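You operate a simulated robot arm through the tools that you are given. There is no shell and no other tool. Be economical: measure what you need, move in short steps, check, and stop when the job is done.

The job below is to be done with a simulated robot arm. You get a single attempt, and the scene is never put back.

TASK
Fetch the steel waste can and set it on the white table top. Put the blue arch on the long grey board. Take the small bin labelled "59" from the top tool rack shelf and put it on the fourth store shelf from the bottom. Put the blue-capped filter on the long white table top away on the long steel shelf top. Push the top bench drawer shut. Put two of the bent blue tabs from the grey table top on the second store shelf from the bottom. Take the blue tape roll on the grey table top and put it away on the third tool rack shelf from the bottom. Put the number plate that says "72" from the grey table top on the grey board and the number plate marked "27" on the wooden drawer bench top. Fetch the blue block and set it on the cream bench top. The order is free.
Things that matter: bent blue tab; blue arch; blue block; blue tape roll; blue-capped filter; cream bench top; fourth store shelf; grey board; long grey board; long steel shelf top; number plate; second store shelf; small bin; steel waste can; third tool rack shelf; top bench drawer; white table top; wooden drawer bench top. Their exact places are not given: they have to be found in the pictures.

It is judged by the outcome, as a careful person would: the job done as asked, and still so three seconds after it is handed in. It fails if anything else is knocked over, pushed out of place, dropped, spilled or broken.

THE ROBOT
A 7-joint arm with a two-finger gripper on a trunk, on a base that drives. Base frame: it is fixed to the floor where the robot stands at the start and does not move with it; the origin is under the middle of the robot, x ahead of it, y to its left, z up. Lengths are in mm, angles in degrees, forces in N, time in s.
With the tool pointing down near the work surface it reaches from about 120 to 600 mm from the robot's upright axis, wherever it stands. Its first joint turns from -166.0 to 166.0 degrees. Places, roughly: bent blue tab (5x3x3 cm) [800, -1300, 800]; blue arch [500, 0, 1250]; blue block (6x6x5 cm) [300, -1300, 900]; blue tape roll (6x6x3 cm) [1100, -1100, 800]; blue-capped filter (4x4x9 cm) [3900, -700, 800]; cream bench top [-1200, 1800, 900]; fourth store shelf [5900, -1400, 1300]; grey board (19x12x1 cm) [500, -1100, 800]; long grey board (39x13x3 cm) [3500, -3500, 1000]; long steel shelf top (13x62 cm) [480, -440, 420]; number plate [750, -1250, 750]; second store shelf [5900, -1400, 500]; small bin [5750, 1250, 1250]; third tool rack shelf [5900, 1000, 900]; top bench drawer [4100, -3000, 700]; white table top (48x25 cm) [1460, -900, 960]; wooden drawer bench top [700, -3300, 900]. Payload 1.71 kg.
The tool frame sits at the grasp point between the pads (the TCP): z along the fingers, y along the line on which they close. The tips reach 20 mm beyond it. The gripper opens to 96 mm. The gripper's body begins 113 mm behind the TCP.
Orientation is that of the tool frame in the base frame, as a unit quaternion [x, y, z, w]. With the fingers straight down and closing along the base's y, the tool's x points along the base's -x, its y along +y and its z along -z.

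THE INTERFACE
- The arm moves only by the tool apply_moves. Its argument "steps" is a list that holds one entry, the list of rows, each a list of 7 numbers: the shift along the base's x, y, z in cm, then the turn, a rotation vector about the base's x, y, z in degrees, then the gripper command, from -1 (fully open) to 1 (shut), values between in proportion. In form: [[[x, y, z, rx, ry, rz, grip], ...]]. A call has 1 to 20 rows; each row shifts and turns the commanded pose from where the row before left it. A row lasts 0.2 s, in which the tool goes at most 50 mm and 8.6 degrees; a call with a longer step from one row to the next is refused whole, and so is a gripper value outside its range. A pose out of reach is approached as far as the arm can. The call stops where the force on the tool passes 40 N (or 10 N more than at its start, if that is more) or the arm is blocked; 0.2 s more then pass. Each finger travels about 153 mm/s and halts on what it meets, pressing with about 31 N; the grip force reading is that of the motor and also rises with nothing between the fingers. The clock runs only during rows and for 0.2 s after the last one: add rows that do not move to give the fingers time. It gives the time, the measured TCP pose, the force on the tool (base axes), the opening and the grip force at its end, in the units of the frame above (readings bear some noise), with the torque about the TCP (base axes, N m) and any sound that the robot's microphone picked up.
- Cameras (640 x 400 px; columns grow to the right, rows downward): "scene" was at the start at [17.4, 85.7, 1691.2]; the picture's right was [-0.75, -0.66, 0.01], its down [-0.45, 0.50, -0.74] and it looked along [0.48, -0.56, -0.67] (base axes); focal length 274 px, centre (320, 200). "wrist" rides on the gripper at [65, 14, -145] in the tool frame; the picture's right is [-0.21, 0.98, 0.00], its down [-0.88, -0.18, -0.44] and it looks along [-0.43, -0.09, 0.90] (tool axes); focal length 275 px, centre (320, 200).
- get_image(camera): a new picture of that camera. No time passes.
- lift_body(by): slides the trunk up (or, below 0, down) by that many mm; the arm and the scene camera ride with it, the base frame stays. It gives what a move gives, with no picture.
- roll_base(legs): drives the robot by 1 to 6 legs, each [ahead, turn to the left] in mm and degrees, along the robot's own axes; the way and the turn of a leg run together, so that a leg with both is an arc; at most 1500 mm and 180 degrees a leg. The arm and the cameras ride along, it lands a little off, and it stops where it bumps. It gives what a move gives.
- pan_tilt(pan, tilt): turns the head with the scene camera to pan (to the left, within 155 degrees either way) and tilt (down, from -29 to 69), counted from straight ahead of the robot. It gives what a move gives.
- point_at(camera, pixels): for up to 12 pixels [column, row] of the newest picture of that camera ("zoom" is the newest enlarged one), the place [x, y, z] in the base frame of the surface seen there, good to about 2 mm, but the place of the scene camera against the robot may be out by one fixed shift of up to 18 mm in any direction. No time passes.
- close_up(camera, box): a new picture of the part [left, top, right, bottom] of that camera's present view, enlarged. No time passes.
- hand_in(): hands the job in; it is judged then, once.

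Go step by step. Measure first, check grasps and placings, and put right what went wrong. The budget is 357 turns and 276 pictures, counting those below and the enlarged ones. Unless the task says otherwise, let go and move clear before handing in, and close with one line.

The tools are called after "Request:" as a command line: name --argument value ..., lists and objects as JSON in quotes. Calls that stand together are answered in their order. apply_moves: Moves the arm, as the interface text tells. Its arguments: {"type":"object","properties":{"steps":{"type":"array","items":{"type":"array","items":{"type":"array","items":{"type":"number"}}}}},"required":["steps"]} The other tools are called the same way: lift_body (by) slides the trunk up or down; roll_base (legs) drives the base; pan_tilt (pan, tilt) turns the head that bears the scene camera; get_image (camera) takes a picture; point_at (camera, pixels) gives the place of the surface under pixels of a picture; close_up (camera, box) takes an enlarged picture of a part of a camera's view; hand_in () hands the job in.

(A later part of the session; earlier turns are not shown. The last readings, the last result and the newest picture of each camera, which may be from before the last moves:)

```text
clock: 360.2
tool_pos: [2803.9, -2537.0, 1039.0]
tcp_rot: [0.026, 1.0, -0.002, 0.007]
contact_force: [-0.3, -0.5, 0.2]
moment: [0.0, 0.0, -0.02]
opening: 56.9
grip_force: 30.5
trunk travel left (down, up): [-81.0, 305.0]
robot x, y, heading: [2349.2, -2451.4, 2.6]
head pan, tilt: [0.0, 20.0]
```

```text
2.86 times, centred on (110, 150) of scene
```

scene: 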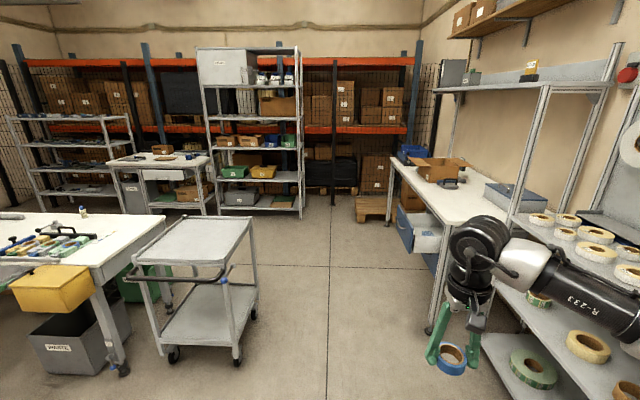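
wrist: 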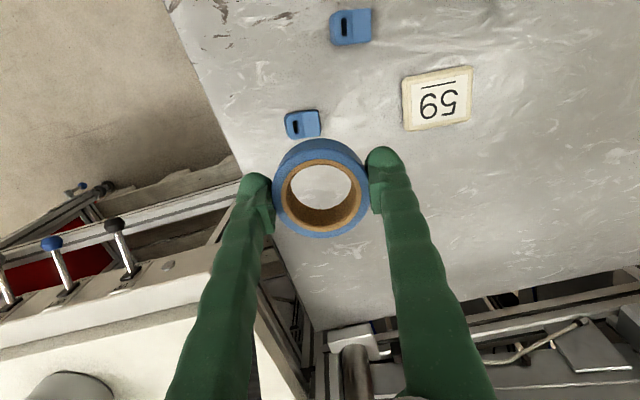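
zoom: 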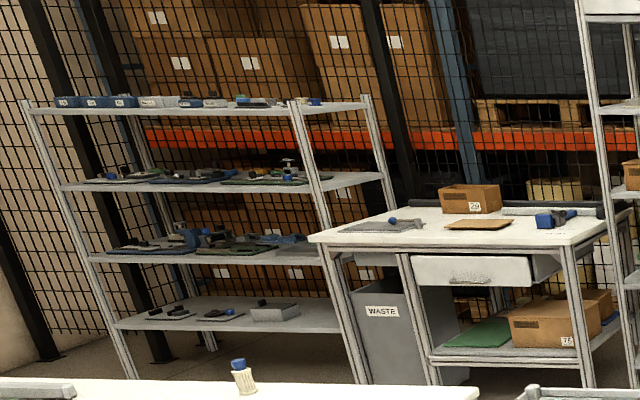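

Store shelves, tool rack and desk located. Drive east to x≈4700, turn north and look.

Request:
roll_base --legs '[[1190, -1], [1190, 0], [0, 88]]'

Request:
pan_tilt --pan 0 --tilt 25

Request:
get_image --camera "scene"

Request:
pan_tilt --pan -50 --tilt 25

Request:
get_image --camera "scene"

Request:
pan_tilt --pan 140 --tilt 30

Request:
get_image --camera "scene"

```text
clock: 377.2
tool_pos: [4832.8, -1935.5, 1039.2]
tcp_rot: [-0.677, 0.736, 0.005, 0.007]
contact_force: [-0.6, 1.2, -1.3]
moment: [-0.02, -0.01, -0.01]
opening: 57.2
grip_force: 30.7
trunk travel left (down, up): [-81.0, 305.0]
robot x, y, heading: [4738.7, -2388.6, 91.0]
head pan, tilt: [0.0, 20.0]
```

```text
clock: 377.9
tool_pos: [4832.9, -1951.7, 1046.2]
tcp_rot: [-0.677, 0.735, 0.009, 0.011]
contact_force: [0.7, 0.4, -0.6]
moment: [-0.04, 0.0, 0.01]
opening: 56.9
grip_force: 31.3
trunk travel left (down, up): [-81.0, 305.0]
robot x, y, heading: [4736.6, -2388.4, 90.9]
head pan, tilt: [0.0, 25.0]
```

```text
171 pictures are left
```

scene: 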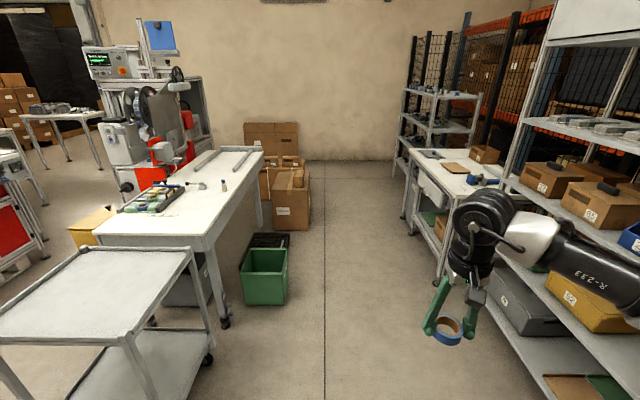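

```text
clock: 379.1
tool_pos: [4832.8, -1951.1, 1047.1]
tcp_rot: [-0.677, 0.736, 0.01, 0.012]
contact_force: [-0.8, 0.3, -0.4]
moment: [0.0, -0.01, 0.01]
opening: 57.1
grip_force: 31.3
trunk travel left (down, up): [-81.0, 305.0]
robot x, y, heading: [4738.5, -2391.4, 91.0]
head pan, tilt: [-50.0, 25.0]
```

```text
170 pictures are left
```

scene: 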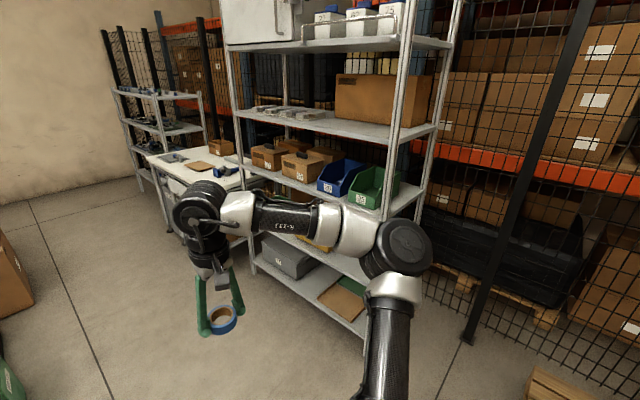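

```text
clock: 381.9
tool_pos: [4832.2, -1952.4, 1046.2]
tcp_rot: [-0.677, 0.736, 0.009, 0.012]
contact_force: [-0.1, 0.2, 0.1]
moment: [-0.03, 0.04, 0.02]
opening: 57.0
grip_force: 31.3
trunk travel left (down, up): [-81.0, 305.0]
robot x, y, heading: [4739.8, -2391.8, 90.8]
head pan, tilt: [140.0, 30.0]
```

```text
169 pictures are left
```

scene: 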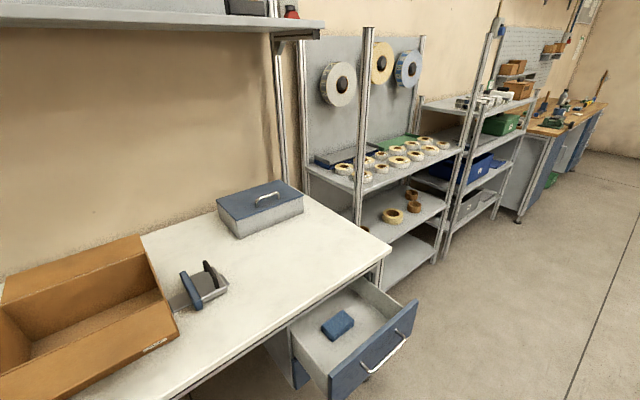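

Request:
close_up --camera "scene" --box '[290, 110, 470, 210]'

Request:
point_at --camera "zoom" --pixels '[[110, 180], [240, 150], [200, 165], [380, 120], [150, 175], [90, 160]]'

Request:
point_at --camera "scene" --pixels '[[340, 395], [385, 345], [410, 310], [300, 330], [335, 325], [350, 290], [390, 250], [440, 250], [295, 250]]'

```text
3.56 times, centred on (380, 160) of scene
```

zoom: 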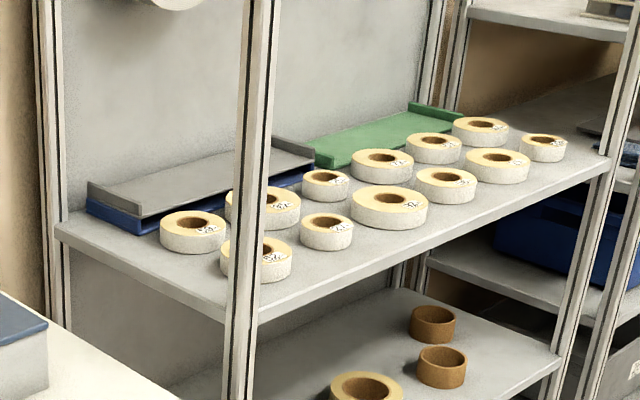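

```text
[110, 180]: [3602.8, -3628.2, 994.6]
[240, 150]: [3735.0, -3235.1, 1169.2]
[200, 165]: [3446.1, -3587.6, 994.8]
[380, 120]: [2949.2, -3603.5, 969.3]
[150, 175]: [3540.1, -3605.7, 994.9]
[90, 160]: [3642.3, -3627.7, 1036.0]
```

```text
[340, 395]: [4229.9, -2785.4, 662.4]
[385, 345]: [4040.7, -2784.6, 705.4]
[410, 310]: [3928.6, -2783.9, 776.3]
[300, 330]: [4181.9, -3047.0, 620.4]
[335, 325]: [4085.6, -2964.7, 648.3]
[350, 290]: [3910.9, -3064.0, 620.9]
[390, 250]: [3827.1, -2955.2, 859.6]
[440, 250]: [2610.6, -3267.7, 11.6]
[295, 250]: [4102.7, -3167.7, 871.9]
```

The long grey board is at the back of the tape shelf (≈3270–3640, -3610, top≈983). Continue north with the tape, keeping x≈4900.

Request:
roll_base --legs '[[0, -20], [480, 0], [0, 19], [1300, 0]]'

Request:
pan_tilt --pan -25 --tilt 25

Request:
get_image --camera "scene"

```text
clock: 394.0
tool_pos: [5024.2, -186.6, 1045.2]
tcp_rot: [-0.664, 0.748, 0.009, 0.012]
contact_force: [0.5, 0.3, -0.2]
moment: [0.02, -0.02, 0.05]
opening: 56.8
grip_force: 31.6
trunk travel left (down, up): [-81.0, 305.0]
robot x, y, heading: [4912.4, -619.3, 89.0]
head pan, tilt: [140.0, 30.0]
```

```text
clock: 396.6
tool_pos: [5023.2, -203.1, 1052.2]
tcp_rot: [-0.664, 0.748, 0.014, 0.017]
contact_force: [-0.5, -0.1, -1.1]
moment: [0.03, -0.01, -0.02]
opening: 56.7
grip_force: 30.7
trunk travel left (down, up): [-81.0, 305.0]
robot x, y, heading: [4914.7, -618.4, 88.7]
head pan, tilt: [-25.0, 25.0]
```

```text
167 pictures are left
```

scene: 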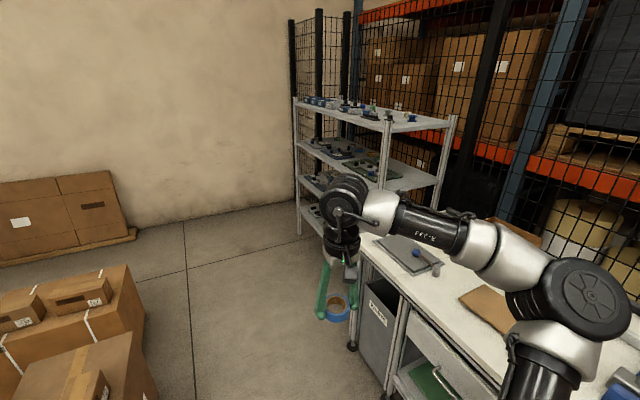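

Request:
roll_base --legs '[[1250, 1], [0, -90]]'

Request:
pan_tilt --pan 10 --tilt 25

Request:
get_image --camera "scene"

```text
clock: 407.8
tool_pos: [5355.8, 550.0, 1051.5]
tcp_rot: [0.03, 0.999, -0.002, 0.023]
contact_force: [-0.2, 0.9, 0.1]
moment: [0.02, 0.01, 0.0]
opening: 56.8
grip_force: 31.1
trunk travel left (down, up): [-81.0, 305.0]
robot x, y, heading: [4934.2, 638.8, 2.2]
head pan, tilt: [-25.0, 25.0]
```

```text
clock: 408.8
tool_pos: [5339.8, 551.5, 1059.6]
tcp_rot: [0.03, 0.999, -0.002, 0.031]
contact_force: [0.7, 0.7, -0.4]
moment: [0.03, 0.04, 0.01]
opening: 56.9
grip_force: 30.9
trunk travel left (down, up): [-81.0, 305.0]
robot x, y, heading: [4932.7, 639.6, 2.1]
head pan, tilt: [10.0, 25.0]
```

```text
166 pictures are left
```

scene: 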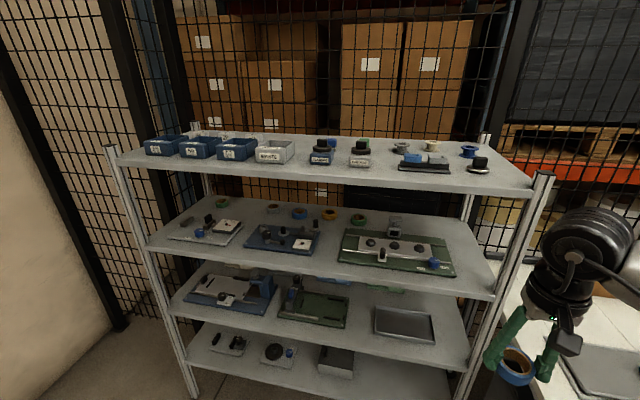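

Request:
close_up --camera "scene" --box '[140, 185, 520, 300]'

Request:
close_up --camera "scene" --box '[100, 110, 340, 200]'

Request:
point_at --camera "scene" --pixels '[[300, 213], [330, 213], [358, 219], [470, 265], [440, 250], [395, 222], [450, 275], [330, 240], [300, 265], [273, 209], [420, 235], [300, 175]]'

```text
1.68 times, centred on (330, 242) of scene
```

zoom: 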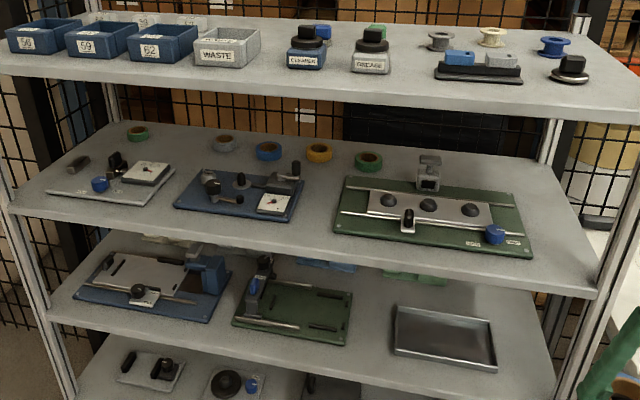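

```text
2.67 times, centred on (220, 155) of scene
```

zoom: 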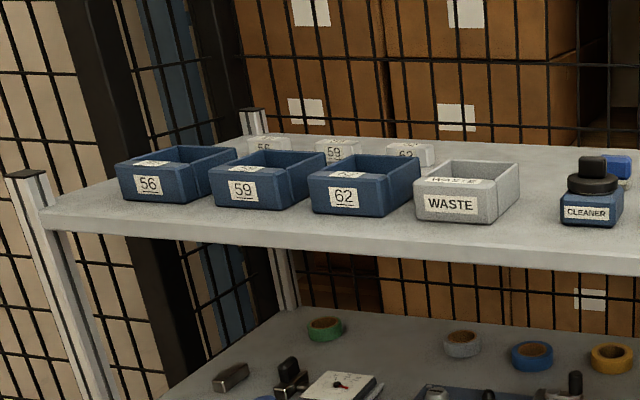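

```text
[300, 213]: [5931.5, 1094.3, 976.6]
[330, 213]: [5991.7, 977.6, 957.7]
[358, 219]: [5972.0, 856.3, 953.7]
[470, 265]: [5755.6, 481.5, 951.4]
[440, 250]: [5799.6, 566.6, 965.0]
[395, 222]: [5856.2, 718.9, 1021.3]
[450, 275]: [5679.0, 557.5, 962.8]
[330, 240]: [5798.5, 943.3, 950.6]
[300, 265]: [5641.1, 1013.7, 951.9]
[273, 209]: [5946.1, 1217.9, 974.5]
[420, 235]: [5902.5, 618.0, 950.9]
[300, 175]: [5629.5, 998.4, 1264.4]
```

The third shelf (z≈939) has a free zone near zoom (315,215). Measure fixture edges around it and bin 59.

Request:
close_up --camera "scene" --box '[140, 185, 520, 300]'

Request:
point_at --camera "zoom" --pixels '[[296, 220], [302, 180], [336, 232], [348, 178], [318, 200], [310, 245], [178, 207], [70, 192], [60, 205], [150, 215], [400, 262], [320, 250]]'

Request:
point_at --camera "zoom" --pixels '[[88, 44], [70, 30], [115, 55], [98, 58], [75, 50], [102, 22], [137, 28], [560, 245], [570, 225], [540, 262], [160, 50], [60, 55]]'

```text
1.68 times, centred on (330, 242) of scene
```

zoom: 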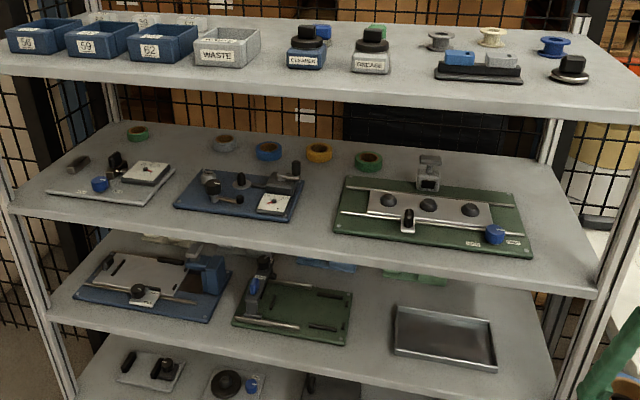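

```text
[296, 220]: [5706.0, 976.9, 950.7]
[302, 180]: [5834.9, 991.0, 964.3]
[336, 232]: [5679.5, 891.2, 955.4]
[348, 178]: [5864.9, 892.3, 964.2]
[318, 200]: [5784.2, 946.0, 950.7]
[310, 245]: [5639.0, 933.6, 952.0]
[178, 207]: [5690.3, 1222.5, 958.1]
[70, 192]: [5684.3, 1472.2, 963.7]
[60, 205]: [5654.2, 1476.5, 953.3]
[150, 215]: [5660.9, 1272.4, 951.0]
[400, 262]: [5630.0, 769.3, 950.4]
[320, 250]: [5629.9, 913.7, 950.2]
```

```text
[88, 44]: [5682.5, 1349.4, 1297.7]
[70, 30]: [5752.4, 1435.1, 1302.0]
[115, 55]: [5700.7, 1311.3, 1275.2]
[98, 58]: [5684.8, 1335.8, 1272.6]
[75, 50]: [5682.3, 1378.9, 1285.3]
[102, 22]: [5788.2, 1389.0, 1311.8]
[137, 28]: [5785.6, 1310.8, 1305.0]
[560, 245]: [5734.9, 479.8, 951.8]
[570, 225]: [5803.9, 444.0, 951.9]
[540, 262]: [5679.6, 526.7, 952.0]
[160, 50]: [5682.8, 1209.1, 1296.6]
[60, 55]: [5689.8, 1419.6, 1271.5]
```

Plan: set the tape at about (5655,935) in front of the gap, with the tool pitched ~42° to clear the top shelf. Reposition the base to y≈910.

Request:
roll_base --legs '[[0, 88], [270, 0], [0, -90], [150, 0]]'

Request:
apply_moves --steps '[[[0, 1, 0, 0, -8, 0, 1], [0, 1, 0, 0, -8, 0, 1], [0, 1, 0, 0, -8, 0, 1], [0, 1, 0, 0, -8, 0, 1], [0, 1, 0, 0, -7, 0, 1], [0, 1, 0, 0, 0, 0, 1], [0, 0, 0, 0, 0, 0, 1]]]'

Request:
get_image --camera "wrist"

```text
clock: 420.8
tool_pos: [5487.4, 832.9, 1059.3]
tcp_rot: [0.027, 0.999, -0.002, 0.031]
contact_force: [-0.3, -0.8, -0.5]
moment: [-0.03, -0.03, -0.01]
opening: 56.8
grip_force: 30.8
trunk travel left (down, up): [-81.0, 305.0]
robot x, y, heading: [5077.1, 918.6, 2.8]
head pan, tilt: [10.0, 25.0]
```

```text
clock: 422.4
tool_pos: [5472.3, 891.6, 1064.1]
tcp_rot: [0.026, 0.929, 0.007, 0.37]
contact_force: [-0.7, 0.4, -1.1]
moment: [-0.01, 0.01, 0.01]
opening: 56.6
grip_force: 31.1
trunk travel left (down, up): [-81.0, 305.0]
robot x, y, heading: [5082.1, 921.6, 2.9]
head pan, tilt: [10.0, 25.0]
```

```text
162 pictures are left
```

wrist: 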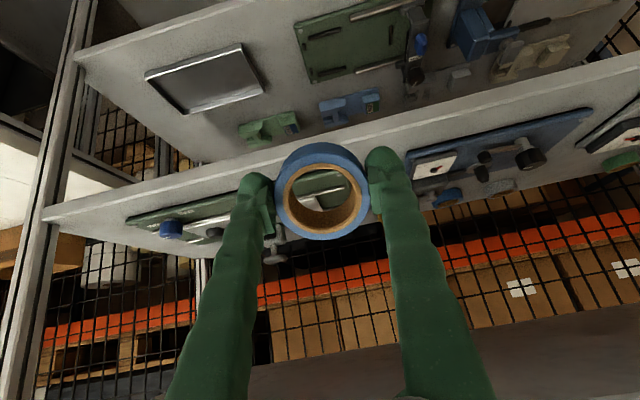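

Request:
point_at --camera "wrist" --pixels '[[410, 180], [405, 165], [420, 150], [240, 190], [130, 222], [270, 165], [395, 155], [560, 130], [100, 205], [440, 165]]'

```text
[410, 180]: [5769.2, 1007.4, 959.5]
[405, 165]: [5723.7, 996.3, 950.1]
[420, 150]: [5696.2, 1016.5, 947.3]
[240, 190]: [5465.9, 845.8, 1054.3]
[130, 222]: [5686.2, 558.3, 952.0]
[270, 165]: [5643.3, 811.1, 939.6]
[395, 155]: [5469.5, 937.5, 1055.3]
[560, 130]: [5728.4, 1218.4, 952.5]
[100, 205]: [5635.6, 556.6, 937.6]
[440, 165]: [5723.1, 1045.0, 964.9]
```

Wrist data: gap between fixtures centred y≈952, shelf z≈939. Roll 100 closer, then move in.

Request:
roll_base --legs '[[100, -2]]'

Request:
apply_moves --steps '[[[0, 3, 0, 0, 0, 0, 1], [0, 3, 0, 0, 0, 0, 1], [2, 0, -2, 0, 0, 0, 1], [2, 0, -2, 0, 0, 0, 1], [0, 0, 0, 0, 0, 0, 1]]]'

Request:
get_image --camera "wrist"

```text
clock: 423.6
tool_pos: [5563.4, 881.0, 1068.9]
tcp_rot: [0.041, 0.927, 0.002, 0.372]
contact_force: [2.2, 0.7, -1.7]
moment: [-0.03, 0.18, -0.03]
opening: 56.7
grip_force: 31.6
trunk travel left (down, up): [-81.0, 305.0]
robot x, y, heading: [5178.5, 921.7, 1.0]
head pan, tilt: [10.0, 25.0]
```

```text
clock: 424.8
tool_pos: [5620.9, 941.6, 1020.1]
tcp_rot: [0.041, 0.93, 0.0, 0.366]
contact_force: [-0.4, 0.3, -0.4]
moment: [-0.01, -0.04, -0.05]
opening: 56.9
grip_force: 31.0
trunk travel left (down, up): [-81.0, 305.0]
robot x, y, heading: [5181.4, 925.2, 0.6]
head pan, tilt: [10.0, 25.0]
```

```text
161 pictures are left
```

wrist: 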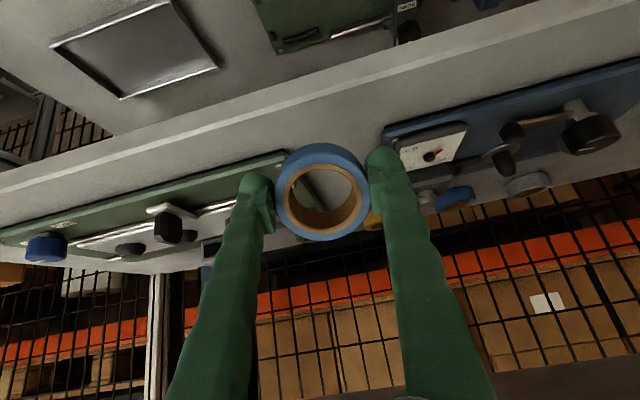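

Request:
point_at --camera "wrist" --pixels '[[287, 152], [386, 128], [335, 130], [300, 105], [200, 118], [340, 85], [355, 190]]'

```text
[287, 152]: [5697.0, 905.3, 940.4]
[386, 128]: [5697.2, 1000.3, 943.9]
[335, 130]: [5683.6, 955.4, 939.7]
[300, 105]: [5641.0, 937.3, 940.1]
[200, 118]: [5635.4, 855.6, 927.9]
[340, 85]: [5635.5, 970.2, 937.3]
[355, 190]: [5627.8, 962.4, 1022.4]
```

Request:
apply_moves --steps '[[[2.8, 1.1, -1, 0, 0, 0, 1], [0, 0, -2, 0, 0, 0, 1], [0, 0, -0.8, 0, 0, 0, 1], [0, 0, 0, 0, 0, 0, 1], [0, 0, -0.3, 0, 0, 0, 1], [0, 0, -0.3, 0, 0, 0, 1], [0, 0, 0, 0, 0, 0, 1]]]'

Request:
get_image --camera "wrist"

```text
clock: 426.4
tool_pos: [5650.1, 950.8, 974.7]
tcp_rot: [0.041, 0.93, 0.001, 0.366]
contact_force: [0.2, 0.2, 0.5]
moment: [-0.05, -0.03, 0.01]
opening: 56.7
grip_force: 30.7
trunk travel left (down, up): [-81.0, 305.0]
robot x, y, heading: [5180.5, 922.2, 0.9]
head pan, tilt: [10.0, 25.0]
```

```text
160 pictures are left
```

wrist: 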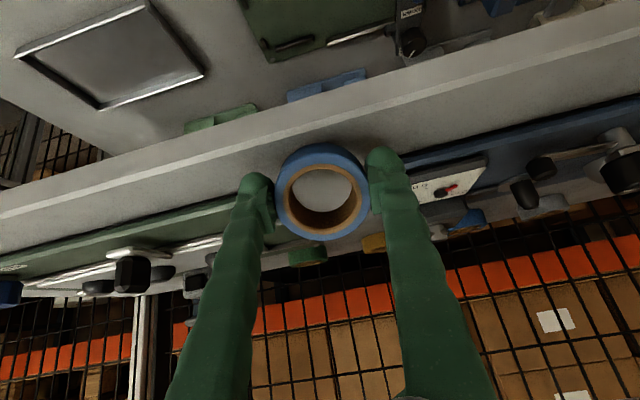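

Request:
apply_moves --steps '[[[0.1, 0, -0.3, 0, 0, 0, 1], [0.1, 0, -0.3, 0, 0, 0, 1], [0.1, 0, -0.2, 0, 0, 0, 1], [0, 0, 0, 0, 0, 0, 1]]]'

Request:
get_image --camera "wrist"

```text
clock: 427.4
tool_pos: [5651.6, 950.4, 967.9]
tcp_rot: [0.042, 0.929, 0.001, 0.367]
contact_force: [0.6, 0.1, 31.5]
moment: [0.0, 0.0, 0.01]
opening: 57.2
grip_force: 30.8
trunk travel left (down, up): [-81.0, 305.0]
robot x, y, heading: [5180.8, 924.4, 0.9]
head pan, tilt: [10.0, 25.0]
```

```text
159 pictures are left
```

wrist: 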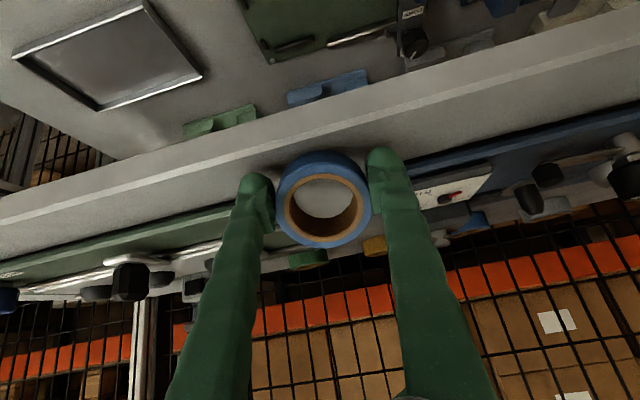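

Contact made. Ease up, release, and let it lie flat.

Request:
apply_moves --steps '[[[0, 0, 0.3, 0, 0, 0, 1], [0, 0, 0, 0, 0, 0, -0.5], [0, 0, 0, 0, 0, 0, -0.7], [0, 0, 0, 0, 0, 0, -0.7], [0, 0, 0, 0, 0, 0, -0.7]]]'

Request:
get_image --camera "wrist"

```text
clock: 428.6
tool_pos: [5651.8, 951.0, 969.1]
tcp_rot: [0.041, 0.93, 0.001, 0.365]
contact_force: [0.6, 0.1, 0.0]
moment: [-0.01, -0.02, 0.01]
opening: 81.6
grip_force: 0.1
trunk travel left (down, up): [-81.0, 305.0]
robot x, y, heading: [5178.4, 923.4, 0.9]
head pan, tilt: [10.0, 25.0]
```

```text
158 pictures are left
```

wrist: 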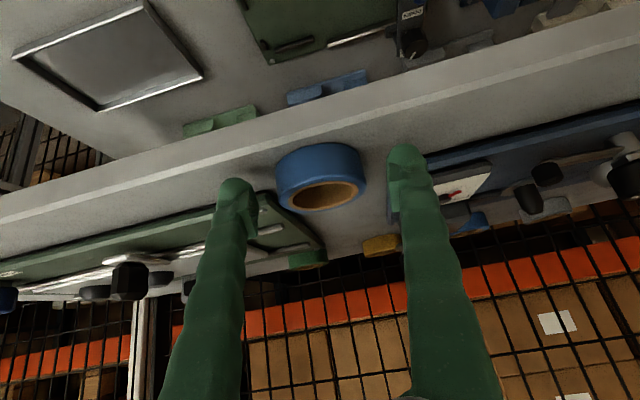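

The tape lies flat on the third shelf. Withdraw and raise for the bin on the top shelf.

Request:
apply_moves --steps '[[[-0.5, 0, 2, 0, 0, 0, -0.7], [-2, 0, 2, 0, 0, 0, -0.7], [-3, 0, 1, 0, 0, 0, -0.7], [0, 0, 0, 0, 0, 0, -0.7]]]'

Request:
roll_base --legs '[[-300, 0], [0, 89], [330, 0], [0, -90]]'

Request:
lift_body --by 300

Request:
pan_tilt --pan 10 --tilt 30

Request:
get_image --camera "scene"

```text
clock: 429.6
tool_pos: [5595.8, 950.9, 1021.6]
tcp_rot: [0.041, 0.93, 0.001, 0.365]
contact_force: [-0.5, 0.4, 0.3]
moment: [0.0, 0.02, 0.02]
opening: 81.7
grip_force: 0.0
trunk travel left (down, up): [-81.0, 305.0]
robot x, y, heading: [5180.1, 924.5, 0.8]
head pan, tilt: [10.0, 25.0]
```

```text
clock: 442.7
tool_pos: [5291.5, 1254.7, 1020.9]
tcp_rot: [0.058, 0.929, -0.005, 0.365]
contact_force: [-0.4, -0.7, -0.6]
moment: [0.0, 0.0, 0.0]
opening: 81.5
grip_force: 0.1
trunk travel left (down, up): [-81.0, 305.0]
robot x, y, heading: [4875.1, 1249.3, -1.3]
head pan, tilt: [10.0, 25.0]
```

```text
clock: 445.7
tool_pos: [5277.1, 1255.4, 1327.8]
tcp_rot: [0.057, 0.926, -0.006, 0.373]
contact_force: [-0.7, -0.8, -0.1]
moment: [0.0, 0.03, -0.04]
opening: 81.7
grip_force: 0.1
trunk travel left (down, up): [-381.0, 5.0]
robot x, y, heading: [4874.5, 1251.9, -1.3]
head pan, tilt: [10.0, 25.0]
```

```text
clock: 446.4
tool_pos: [5277.5, 1254.1, 1326.6]
tcp_rot: [0.058, 0.926, -0.007, 0.373]
contact_force: [0.0, 0.0, -0.4]
moment: [0.01, -0.01, -0.02]
opening: 81.7
grip_force: 0.1
trunk travel left (down, up): [-381.0, 5.0]
robot x, y, heading: [4874.9, 1250.1, -1.2]
head pan, tilt: [10.0, 30.0]
```

```text
157 pictures are left
```

scene: 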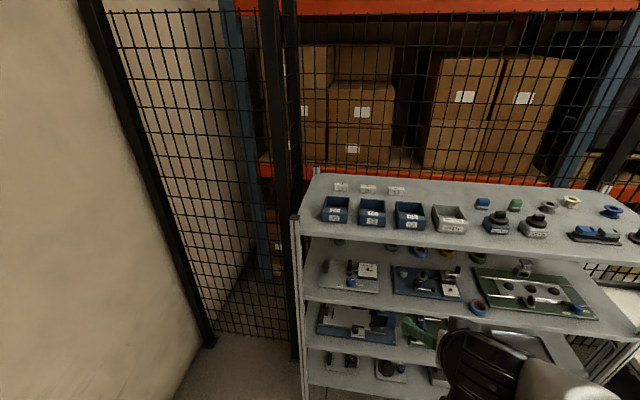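

Request:
close_up --camera "scene" --box '[290, 165, 490, 250]'

Request:
point_at --camera "zoom" --pixels '[[222, 195], [305, 195], [222, 162], [305, 165], [265, 105], [230, 107], [300, 110], [265, 160], [240, 65], [340, 170], [185, 160]]'

```text
3.20 times, centred on (390, 208) of scene
```

zoom: 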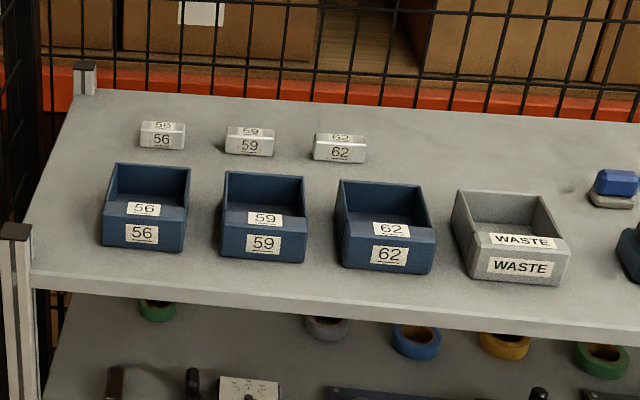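

```text
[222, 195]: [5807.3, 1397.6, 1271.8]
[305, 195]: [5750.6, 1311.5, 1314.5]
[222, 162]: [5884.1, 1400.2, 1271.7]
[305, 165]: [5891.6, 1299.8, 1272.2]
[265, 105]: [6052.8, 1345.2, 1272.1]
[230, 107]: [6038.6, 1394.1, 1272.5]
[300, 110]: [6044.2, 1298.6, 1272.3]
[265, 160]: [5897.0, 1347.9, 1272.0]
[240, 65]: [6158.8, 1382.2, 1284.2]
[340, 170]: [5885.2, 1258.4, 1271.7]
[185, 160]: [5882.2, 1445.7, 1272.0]
```

Gaps between bins are ~30 mm, so I can pinch a side wall with the pitched tool. Get a wrist view.

Request:
apply_moves --steps '[[[0, 3, 3, 0, 0, 0, -0.4], [0, 4, 3, 0, 0, 0, -0.4], [0, 4, 2, 0, 0, 0, -0.4], [0, 0, 0, 0, 0, 0, -0.4]]]'

Request:
roll_base --legs '[[240, 1]]'

Request:
get_image --camera "wrist"

```text
clock: 447.4
tool_pos: [5278.9, 1367.0, 1406.9]
tcp_rot: [0.058, 0.926, -0.006, 0.373]
contact_force: [0.0, 0.2, 0.8]
moment: [-0.01, 0.0, -0.02]
opening: 67.1
grip_force: 0.0
trunk travel left (down, up): [-381.0, 5.0]
robot x, y, heading: [4877.0, 1245.8, -1.3]
head pan, tilt: [10.0, 30.0]
```

```text
clock: 449.3
tool_pos: [5505.9, 1371.0, 1411.2]
tcp_rot: [0.049, 0.924, -0.001, 0.378]
contact_force: [0.4, 0.3, -0.3]
moment: [-0.03, 0.05, 0.0]
opening: 67.1
grip_force: 0.2
trunk travel left (down, up): [-381.0, 5.0]
robot x, y, heading: [5119.8, 1244.6, -0.2]
head pan, tilt: [10.0, 30.0]
```

```text
155 pictures are left
```

wrist: 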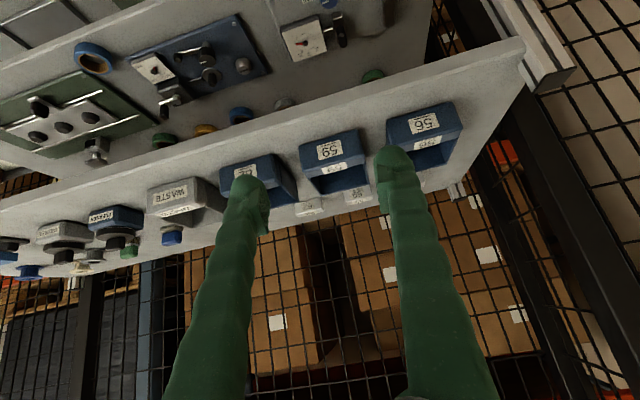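

Request:
close_up --camera "wrist" --box '[220, 90, 480, 230]'

Request:
point_at --camera "wrist" --pixels '[[301, 150], [358, 131], [314, 190], [367, 180], [330, 150], [338, 182], [285, 170], [390, 130], [380, 120], [335, 140]]'

```text
2.46 times, centred on (350, 160) of wrist
```

zoom: 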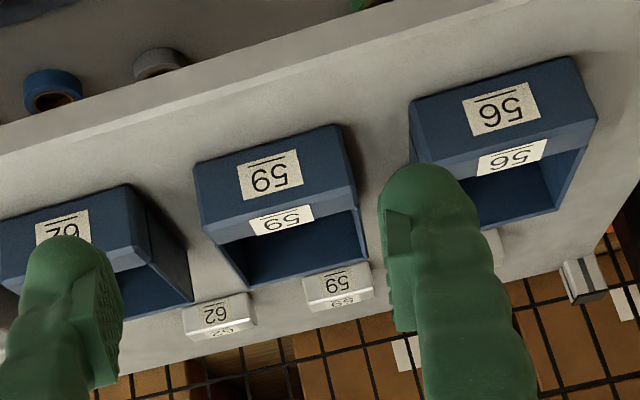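

```text
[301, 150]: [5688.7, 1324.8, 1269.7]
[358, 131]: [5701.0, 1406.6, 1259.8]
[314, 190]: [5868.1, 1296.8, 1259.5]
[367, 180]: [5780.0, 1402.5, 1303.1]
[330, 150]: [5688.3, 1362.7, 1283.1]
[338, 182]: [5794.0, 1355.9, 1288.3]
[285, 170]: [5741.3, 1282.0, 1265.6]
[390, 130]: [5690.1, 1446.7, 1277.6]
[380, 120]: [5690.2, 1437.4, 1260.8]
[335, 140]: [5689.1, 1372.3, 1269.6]
```

Bin 59: x 5688–5795, y 1323–1403, z 1260–1303. Pinch its right wall (y≈1323): straighten tool, roll 120 closer.

Request:
roll_base --legs '[[120, 0]]'

Request:
apply_moves --steps '[[[0, -3, 0, -2, 0, 5, 0.4], [2, -2, 0, 0, 0, 0, 0.4], [4, 0, -2, 0, 0, 0, 0.4], [0, 0, -2, 0, 0, 0, 0.4], [0, 0, 0, 0, 0, 0, 0.4]]]'

Request:
get_image --camera "wrist"

```text
clock: 450.6
tool_pos: [5599.5, 1372.5, 1419.1]
tcp_rot: [0.049, 0.92, -0.002, 0.388]
contact_force: [0.0, 0.4, 0.3]
moment: [0.0, 0.04, 0.0]
opening: 67.3
grip_force: 0.1
trunk travel left (down, up): [-381.0, 5.0]
robot x, y, heading: [5239.1, 1245.2, -0.3]
head pan, tilt: [10.0, 30.0]
```

```text
clock: 451.8
tool_pos: [5696.8, 1323.3, 1368.5]
tcp_rot: [0.002, 0.927, -0.003, 0.376]
contact_force: [-0.7, 0.6, 0.6]
moment: [-0.02, -0.05, 0.01]
opening: 28.7
grip_force: 0.1
trunk travel left (down, up): [-381.0, 5.0]
robot x, y, heading: [5240.1, 1245.6, -0.2]
head pan, tilt: [10.0, 30.0]
```

```text
153 pictures are left
```

wrist: 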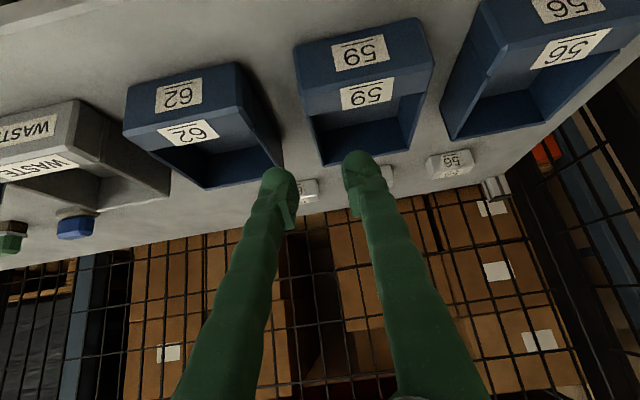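

Request:
point_at --camera "wrist" --pixels '[[299, 85], [308, 118], [318, 155], [432, 68], [415, 125], [262, 120], [275, 160], [400, 146], [230, 68]]'

```text
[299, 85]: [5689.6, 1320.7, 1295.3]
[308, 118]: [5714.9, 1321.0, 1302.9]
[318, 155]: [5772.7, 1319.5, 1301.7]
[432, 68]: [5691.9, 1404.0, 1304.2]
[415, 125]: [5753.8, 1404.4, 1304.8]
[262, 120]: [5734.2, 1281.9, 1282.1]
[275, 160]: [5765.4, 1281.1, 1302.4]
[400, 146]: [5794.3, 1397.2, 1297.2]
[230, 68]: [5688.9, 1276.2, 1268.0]
```

Request:
apply_moves --steps '[[[3.3, 0, -2, 0, 0, 0, 0.4], [0, 0, -2.5, 0, 0, 0, 0.4], [0, 0, -2.5, 0, 0, 0, 0.4], [0, 0, 0, 0, 0, 0, 0.4], [0, 0, 0, 0, 0, 0, 0.4]]]'

Request:
get_image --camera "wrist"

```text
clock: 452.9
tool_pos: [5724.3, 1321.9, 1298.9]
tcp_rot: [0.001, 0.927, -0.002, 0.375]
contact_force: [-0.5, -0.6, -0.1]
moment: [0.0, -0.06, 0.01]
opening: 28.9
grip_force: 0.0
trunk travel left (down, up): [-381.0, 5.0]
robot x, y, heading: [5237.5, 1245.3, -0.1]
head pan, tilt: [10.0, 30.0]
```

```text
152 pictures are left
```

wrist: 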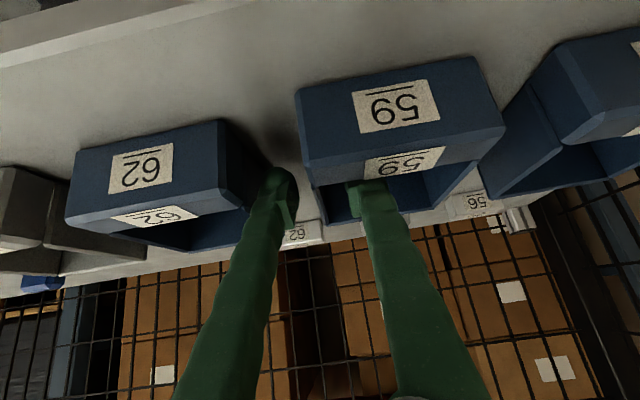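

Request:
apply_moves --steps '[[[0, 0, -0.3, 0, 0, 0, 0.4], [0, 0, 0, 0, 0, 0, 1], [0, 0, 0, 0, 0, 0, 1], [0, 0, 0, 0, 0, 0, 1], [0, 0, 1.5, 0, 0, 0, 1], [0, 0, 2, 0, 0, 0, 1], [0, 0, 2, 0, 0, 0, 1], [0, 0, 0, 0, 0, 0, 1]]]'

Request:
get_image --camera "wrist"

```text
clock: 454.8
tool_pos: [5728.6, 1319.1, 1352.1]
tcp_rot: [0.002, 0.926, -0.002, 0.377]
contact_force: [0.6, 0.6, -2.7]
moment: [-0.17, -0.03, -0.02]
opening: 6.1
grip_force: 30.7
trunk travel left (down, up): [-381.0, 5.0]
robot x, y, heading: [5235.3, 1244.9, -0.3]
head pan, tilt: [10.0, 30.0]
```

```text
151 pictures are left
```

wrist: 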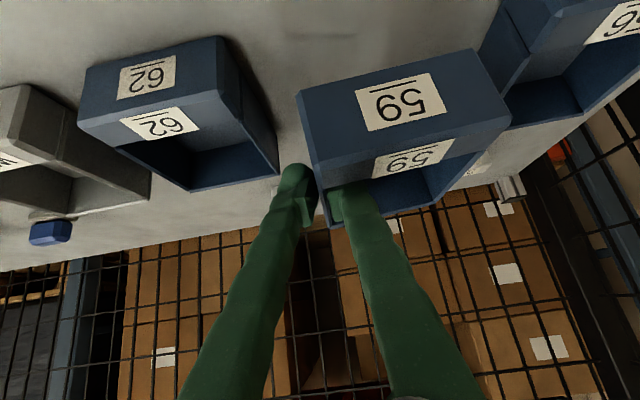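

Bin 59 held. Back out and drive to the store.

Request:
apply_moves --steps '[[[0, 0, 3, 0, 0, 0, 1], [0, 0, 0, 0, 0, 0, 1]]]'

Request:
roll_base --legs '[[-320, 0], [0, -90], [1350, 0], [1350, 0], [0, 90]]'

Request:
pan_tilt --pan 0 --tilt 25

Request:
get_image --camera "scene"

```text
clock: 455.4
tool_pos: [5729.6, 1319.0, 1381.4]
tcp_rot: [0.002, 0.926, -0.003, 0.377]
contact_force: [0.1, 0.3, -3.6]
moment: [-0.16, -0.03, 0.02]
opening: 5.6
grip_force: 30.8
trunk travel left (down, up): [-381.0, 5.0]
robot x, y, heading: [5240.2, 1244.9, -0.2]
head pan, tilt: [10.0, 30.0]
```

```text
clock: 480.4
tool_pos: [5338.9, -1426.3, 1381.8]
tcp_rot: [0.025, 0.925, -0.012, 0.378]
contact_force: [-0.5, 0.1, -3.9]
moment: [-0.15, -0.02, -0.04]
opening: 6.0
grip_force: 31.7
trunk travel left (down, up): [-381.0, 5.0]
robot x, y, heading: [4847.1, -1478.8, -3.0]
head pan, tilt: [10.0, 30.0]
```

```text
clock: 481.2
tool_pos: [5320.9, -1427.7, 1390.2]
tcp_rot: [0.025, 0.922, -0.012, 0.386]
contact_force: [-0.4, 0.4, -4.2]
moment: [-0.1, -0.01, 0.01]
opening: 5.9
grip_force: 31.2
trunk travel left (down, up): [-381.0, 5.0]
robot x, y, heading: [4845.8, -1480.8, -2.8]
head pan, tilt: [0.0, 25.0]
```

```text
150 pictures are left
```

scene: 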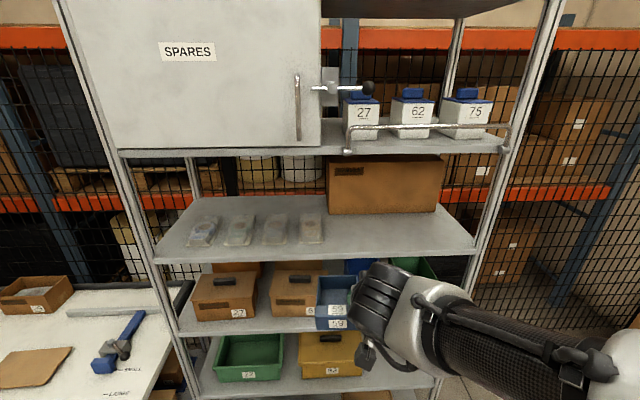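

Request:
point_at --camera "scene" --pixels '[[400, 235], [400, 250], [340, 235], [320, 225], [460, 238], [330, 210], [430, 208], [380, 150], [240, 150], [170, 255], [300, 258], [380, 145]]'

```text
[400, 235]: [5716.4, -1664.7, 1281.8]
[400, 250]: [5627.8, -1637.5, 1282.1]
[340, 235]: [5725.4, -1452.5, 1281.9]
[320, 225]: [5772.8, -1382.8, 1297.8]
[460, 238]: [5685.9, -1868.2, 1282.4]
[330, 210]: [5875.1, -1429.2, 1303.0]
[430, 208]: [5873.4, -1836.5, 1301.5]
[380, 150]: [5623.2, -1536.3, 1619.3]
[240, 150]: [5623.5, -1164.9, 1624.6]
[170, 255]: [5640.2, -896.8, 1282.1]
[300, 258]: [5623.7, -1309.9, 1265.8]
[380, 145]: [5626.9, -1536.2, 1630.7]
```

Fourth shelf z≈1270, front x≈5625, upper shelf ≈1605. Align at y≈-1650 and approach straight.

Request:
roll_base --legs '[[0, -37], [255, 0], [0, 39]]'

Request:
apply_moves --steps '[[[0, 0, 0, 0, 1.4, 3, 1], [0, 0, 0, 0, 0, 0, 1]]]'

Request:
get_image --camera "wrist"

Request:
get_image --camera "scene"

```text
clock: 487.3
tool_pos: [5507.1, -1579.2, 1391.9]
tcp_rot: [0.01, 0.922, -0.006, 0.387]
contact_force: [0.6, -0.8, -3.9]
moment: [-0.15, -0.02, 0.0]
opening: 6.3
grip_force: 31.2
trunk travel left (down, up): [-381.0, 5.0]
robot x, y, heading: [5041.7, -1645.8, -1.6]
head pan, tilt: [0.0, 25.0]
```

```text
clock: 487.9
tool_pos: [5493.3, -1579.0, 1398.6]
tcp_rot: [-0.014, 0.924, 0.003, 0.383]
contact_force: [-0.7, 0.1, -3.4]
moment: [-0.16, -0.03, 0.02]
opening: 6.0
grip_force: 31.6
trunk travel left (down, up): [-381.0, 5.0]
robot x, y, heading: [5047.4, -1650.3, -1.3]
head pan, tilt: [0.0, 25.0]
```

```text
149 pictures are left
```

wrist: 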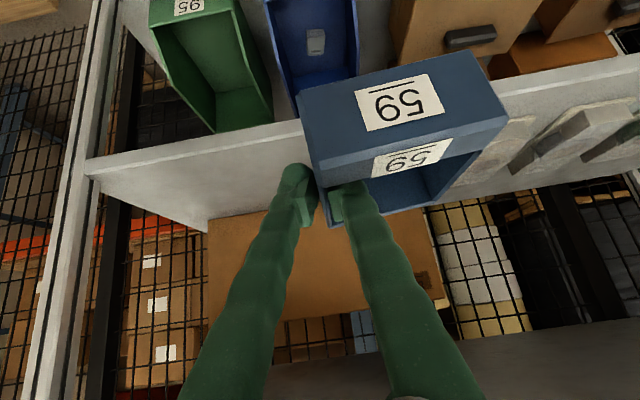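

```text
148 pictures are left
```

scene: 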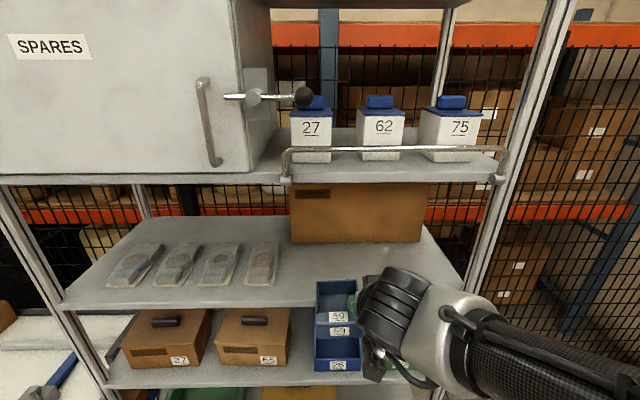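

Request:
point_at --camera "wrist" --pixels '[[180, 175], [280, 150], [100, 165], [300, 210], [250, 222], [512, 140], [500, 160], [480, 230], [230, 180]]'

```text
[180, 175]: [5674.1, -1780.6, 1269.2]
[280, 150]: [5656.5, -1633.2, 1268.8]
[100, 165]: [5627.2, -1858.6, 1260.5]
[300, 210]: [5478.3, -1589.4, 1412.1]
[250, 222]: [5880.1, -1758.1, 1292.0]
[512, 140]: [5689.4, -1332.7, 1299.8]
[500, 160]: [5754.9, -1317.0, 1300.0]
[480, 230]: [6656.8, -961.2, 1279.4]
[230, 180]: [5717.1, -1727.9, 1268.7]
```

Request:
roll_base --legs '[[180, 1]]'

Request:
apply_moves --steps '[[[0, -3, -2, 0, 0, 0, 1], [1, -2, -2, 0, 0, 0, 1], [1, 0, -2, 0, 0, 0, 1], [0, 0, -1, 0, 0, 0, 1], [0, 0, 0, 0, 0, 0, 1]]]'

Request:
get_image --camera "wrist"

Request:
get_image --camera "scene"

```text
clock: 489.5
tool_pos: [5656.5, -1572.8, 1399.7]
tcp_rot: [-0.021, 0.922, 0.007, 0.385]
contact_force: [0.5, 0.1, -2.6]
moment: [-0.13, 0.08, -0.01]
opening: 6.0
grip_force: 30.4
trunk travel left (down, up): [-381.0, 5.0]
robot x, y, heading: [5218.7, -1651.7, -0.4]
head pan, tilt: [0.0, 25.0]
```

```text
clock: 490.7
tool_pos: [5708.5, -1625.2, 1321.6]
tcp_rot: [-0.021, 0.927, 0.006, 0.374]
contact_force: [0.1, -0.4, -4.2]
moment: [-0.16, -0.01, 0.0]
opening: 5.9
grip_force: 30.8
trunk travel left (down, up): [-381.0, 5.0]
robot x, y, heading: [5217.9, -1650.0, -0.7]
head pan, tilt: [0.0, 25.0]
```

```text
147 pictures are left
```

wrist: 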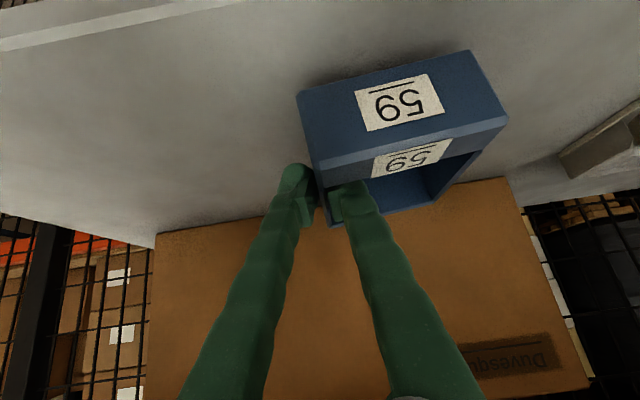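

```text
146 pictures are left
```

scene: 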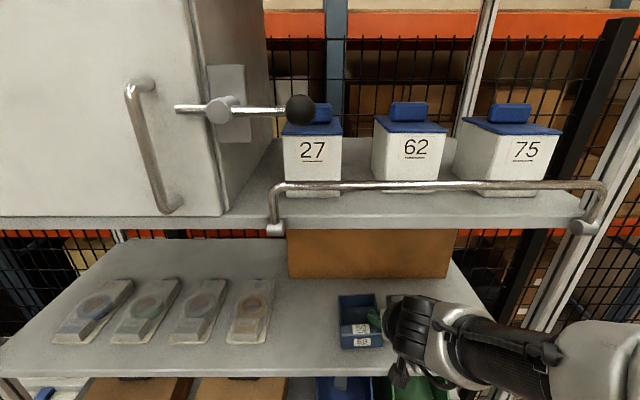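

Request:
apply_moves --steps '[[[0, 0, -0.8, 0, 0, 0, 1], [0, 0, -0.4, 0, 0, 0, 1], [0, 0, -0.2, 0, 0, 0, 1], [0, 0, -0.2, 0, 0, 0, 1], [0, 0, 0, 0, 0, 0, 1]]]'

```text
clock: 491.9
tool_pos: [5695.1, -1626.2, 1308.7]
tcp_rot: [-0.02, 0.925, 0.006, 0.379]
contact_force: [-0.8, -0.4, -4.1]
moment: [-0.15, -0.13, 0.02]
opening: 6.0
grip_force: 31.4
trunk travel left (down, up): [-381.0, 5.0]
robot x, y, heading: [5220.4, -1653.0, -0.4]
head pan, tilt: [0.0, 25.0]
```

Request:
apply_moves --steps '[[[0, 0, -0.2, 0, 0, 0, 1], [0, 0, -0.2, 0, 0, 0, 1], [0, 0, 0, 0, 0, 0, 1]]]'

Request:
get_image --camera "wrist"

```text
clock: 492.7
tool_pos: [5696.4, -1625.3, 1305.3]
tcp_rot: [-0.02, 0.924, 0.006, 0.383]
contact_force: [11.2, 1.7, 28.1]
moment: [0.06, 0.06, -0.03]
opening: 6.0
grip_force: 30.5
trunk travel left (down, up): [-381.0, 5.0]
robot x, y, heading: [5219.8, -1650.0, -0.4]
head pan, tilt: [0.0, 25.0]
```

```text
145 pictures are left
```

wrist: 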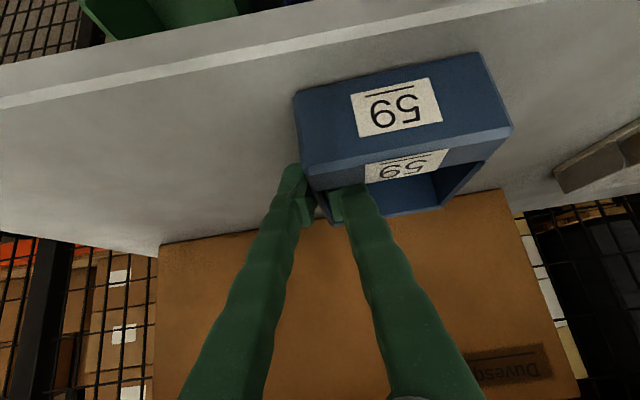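

Bin in contact (28 N). Release, rise clear of the wall, and back out.

Request:
apply_moves --steps '[[[0, 0, 0.2, 0, 0, 0, 1], [0, 0, 0, 0, 0, 0, 0.5], [0, 0, 0, 0, 0, 0, 0.4], [0, 0, 0, 0, 0, 0, 0.4], [0, 0, 2, 0, 0, 0, 0.4], [0, 0, 2, 0, 0, 0, 0.4], [0, 0, 3, 0, 0, 0, 0.4], [0, 0, 0, 0, 0, 0, 0.4]]]'

Request:
get_image --camera "wrist"

```text
clock: 494.5
tool_pos: [5698.7, -1626.9, 1371.8]
tcp_rot: [-0.02, 0.923, 0.004, 0.383]
contact_force: [0.0, 0.1, 0.2]
moment: [-0.02, -0.01, -0.03]
opening: 28.6
grip_force: 0.0
out of reach, approached as far as the arm can: row 5
trunk travel left (down, up): [-381.0, 5.0]
robot x, y, heading: [5219.4, -1649.6, -0.3]
head pan, tilt: [0.0, 25.0]
```

```text
144 pictures are left
```

wrist: 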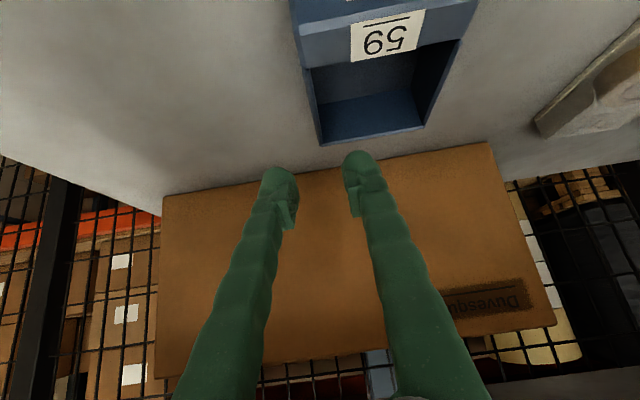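

Bin 59 is placed. Next, the open drawer: drive to face it at x≈4080.

Request:
roll_base --legs '[[-370, 0], [0, -90], [720, 0], [0, -90], [770, 0], [0, 90]]'

Request:
pan_tilt --pan 0 --tilt 50

Request:
get_image --camera "scene"

```text
clock: 518.4
tool_pos: [4127.0, -2850.0, 1371.1]
tcp_rot: [0.627, 0.678, -0.263, 0.278]
contact_force: [0.6, -0.8, -0.5]
moment: [0.01, -0.03, -0.01]
opening: 28.7
grip_force: 0.1
trunk travel left (down, up): [-381.0, 5.0]
robot x, y, heading: [4082.2, -2375.3, -88.5]
head pan, tilt: [0.0, 25.0]
```

```text
clock: 519.3
tool_pos: [4125.0, -2829.6, 1381.1]
tcp_rot: [0.624, 0.676, -0.27, 0.284]
contact_force: [-0.5, 0.3, -0.3]
moment: [-0.04, -0.02, -0.03]
opening: 28.9
grip_force: 0.1
trunk travel left (down, up): [-381.0, 5.0]
robot x, y, heading: [4081.8, -2375.6, -88.1]
head pan, tilt: [0.0, 50.0]
```

```text
143 pictures are left
```

scene: 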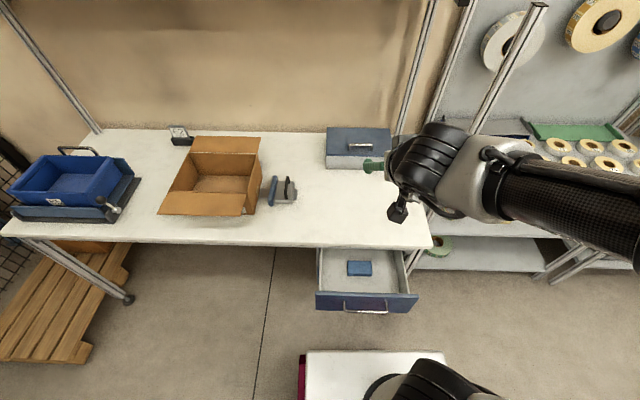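

Request:
point_at --camera "scene" --pixels '[[365, 299], [320, 293], [415, 296], [365, 311], [345, 296], [385, 243], [330, 247], [365, 305], [390, 305], [330, 305]]'

Request:
close_up --camera "scene" --box '[290, 230, 450, 330]'

```text
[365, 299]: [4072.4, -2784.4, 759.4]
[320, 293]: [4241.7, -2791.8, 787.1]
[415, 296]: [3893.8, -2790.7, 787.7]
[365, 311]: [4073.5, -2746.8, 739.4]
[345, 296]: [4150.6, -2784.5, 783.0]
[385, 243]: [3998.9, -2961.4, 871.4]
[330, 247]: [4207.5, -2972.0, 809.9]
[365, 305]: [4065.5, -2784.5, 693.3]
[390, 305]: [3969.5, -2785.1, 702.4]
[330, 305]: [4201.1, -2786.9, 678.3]
```

```text
4.00 times, centred on (370, 280) of scene
```

zoom: 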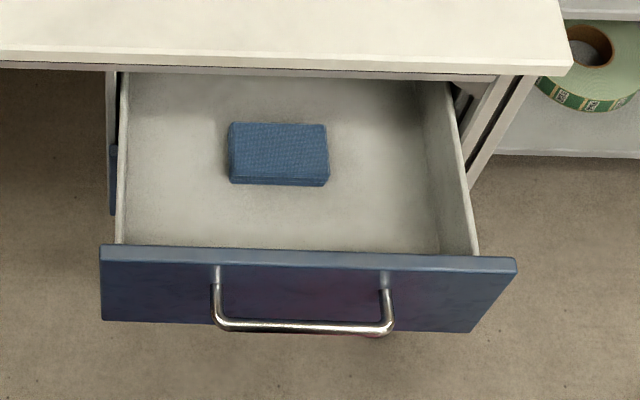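

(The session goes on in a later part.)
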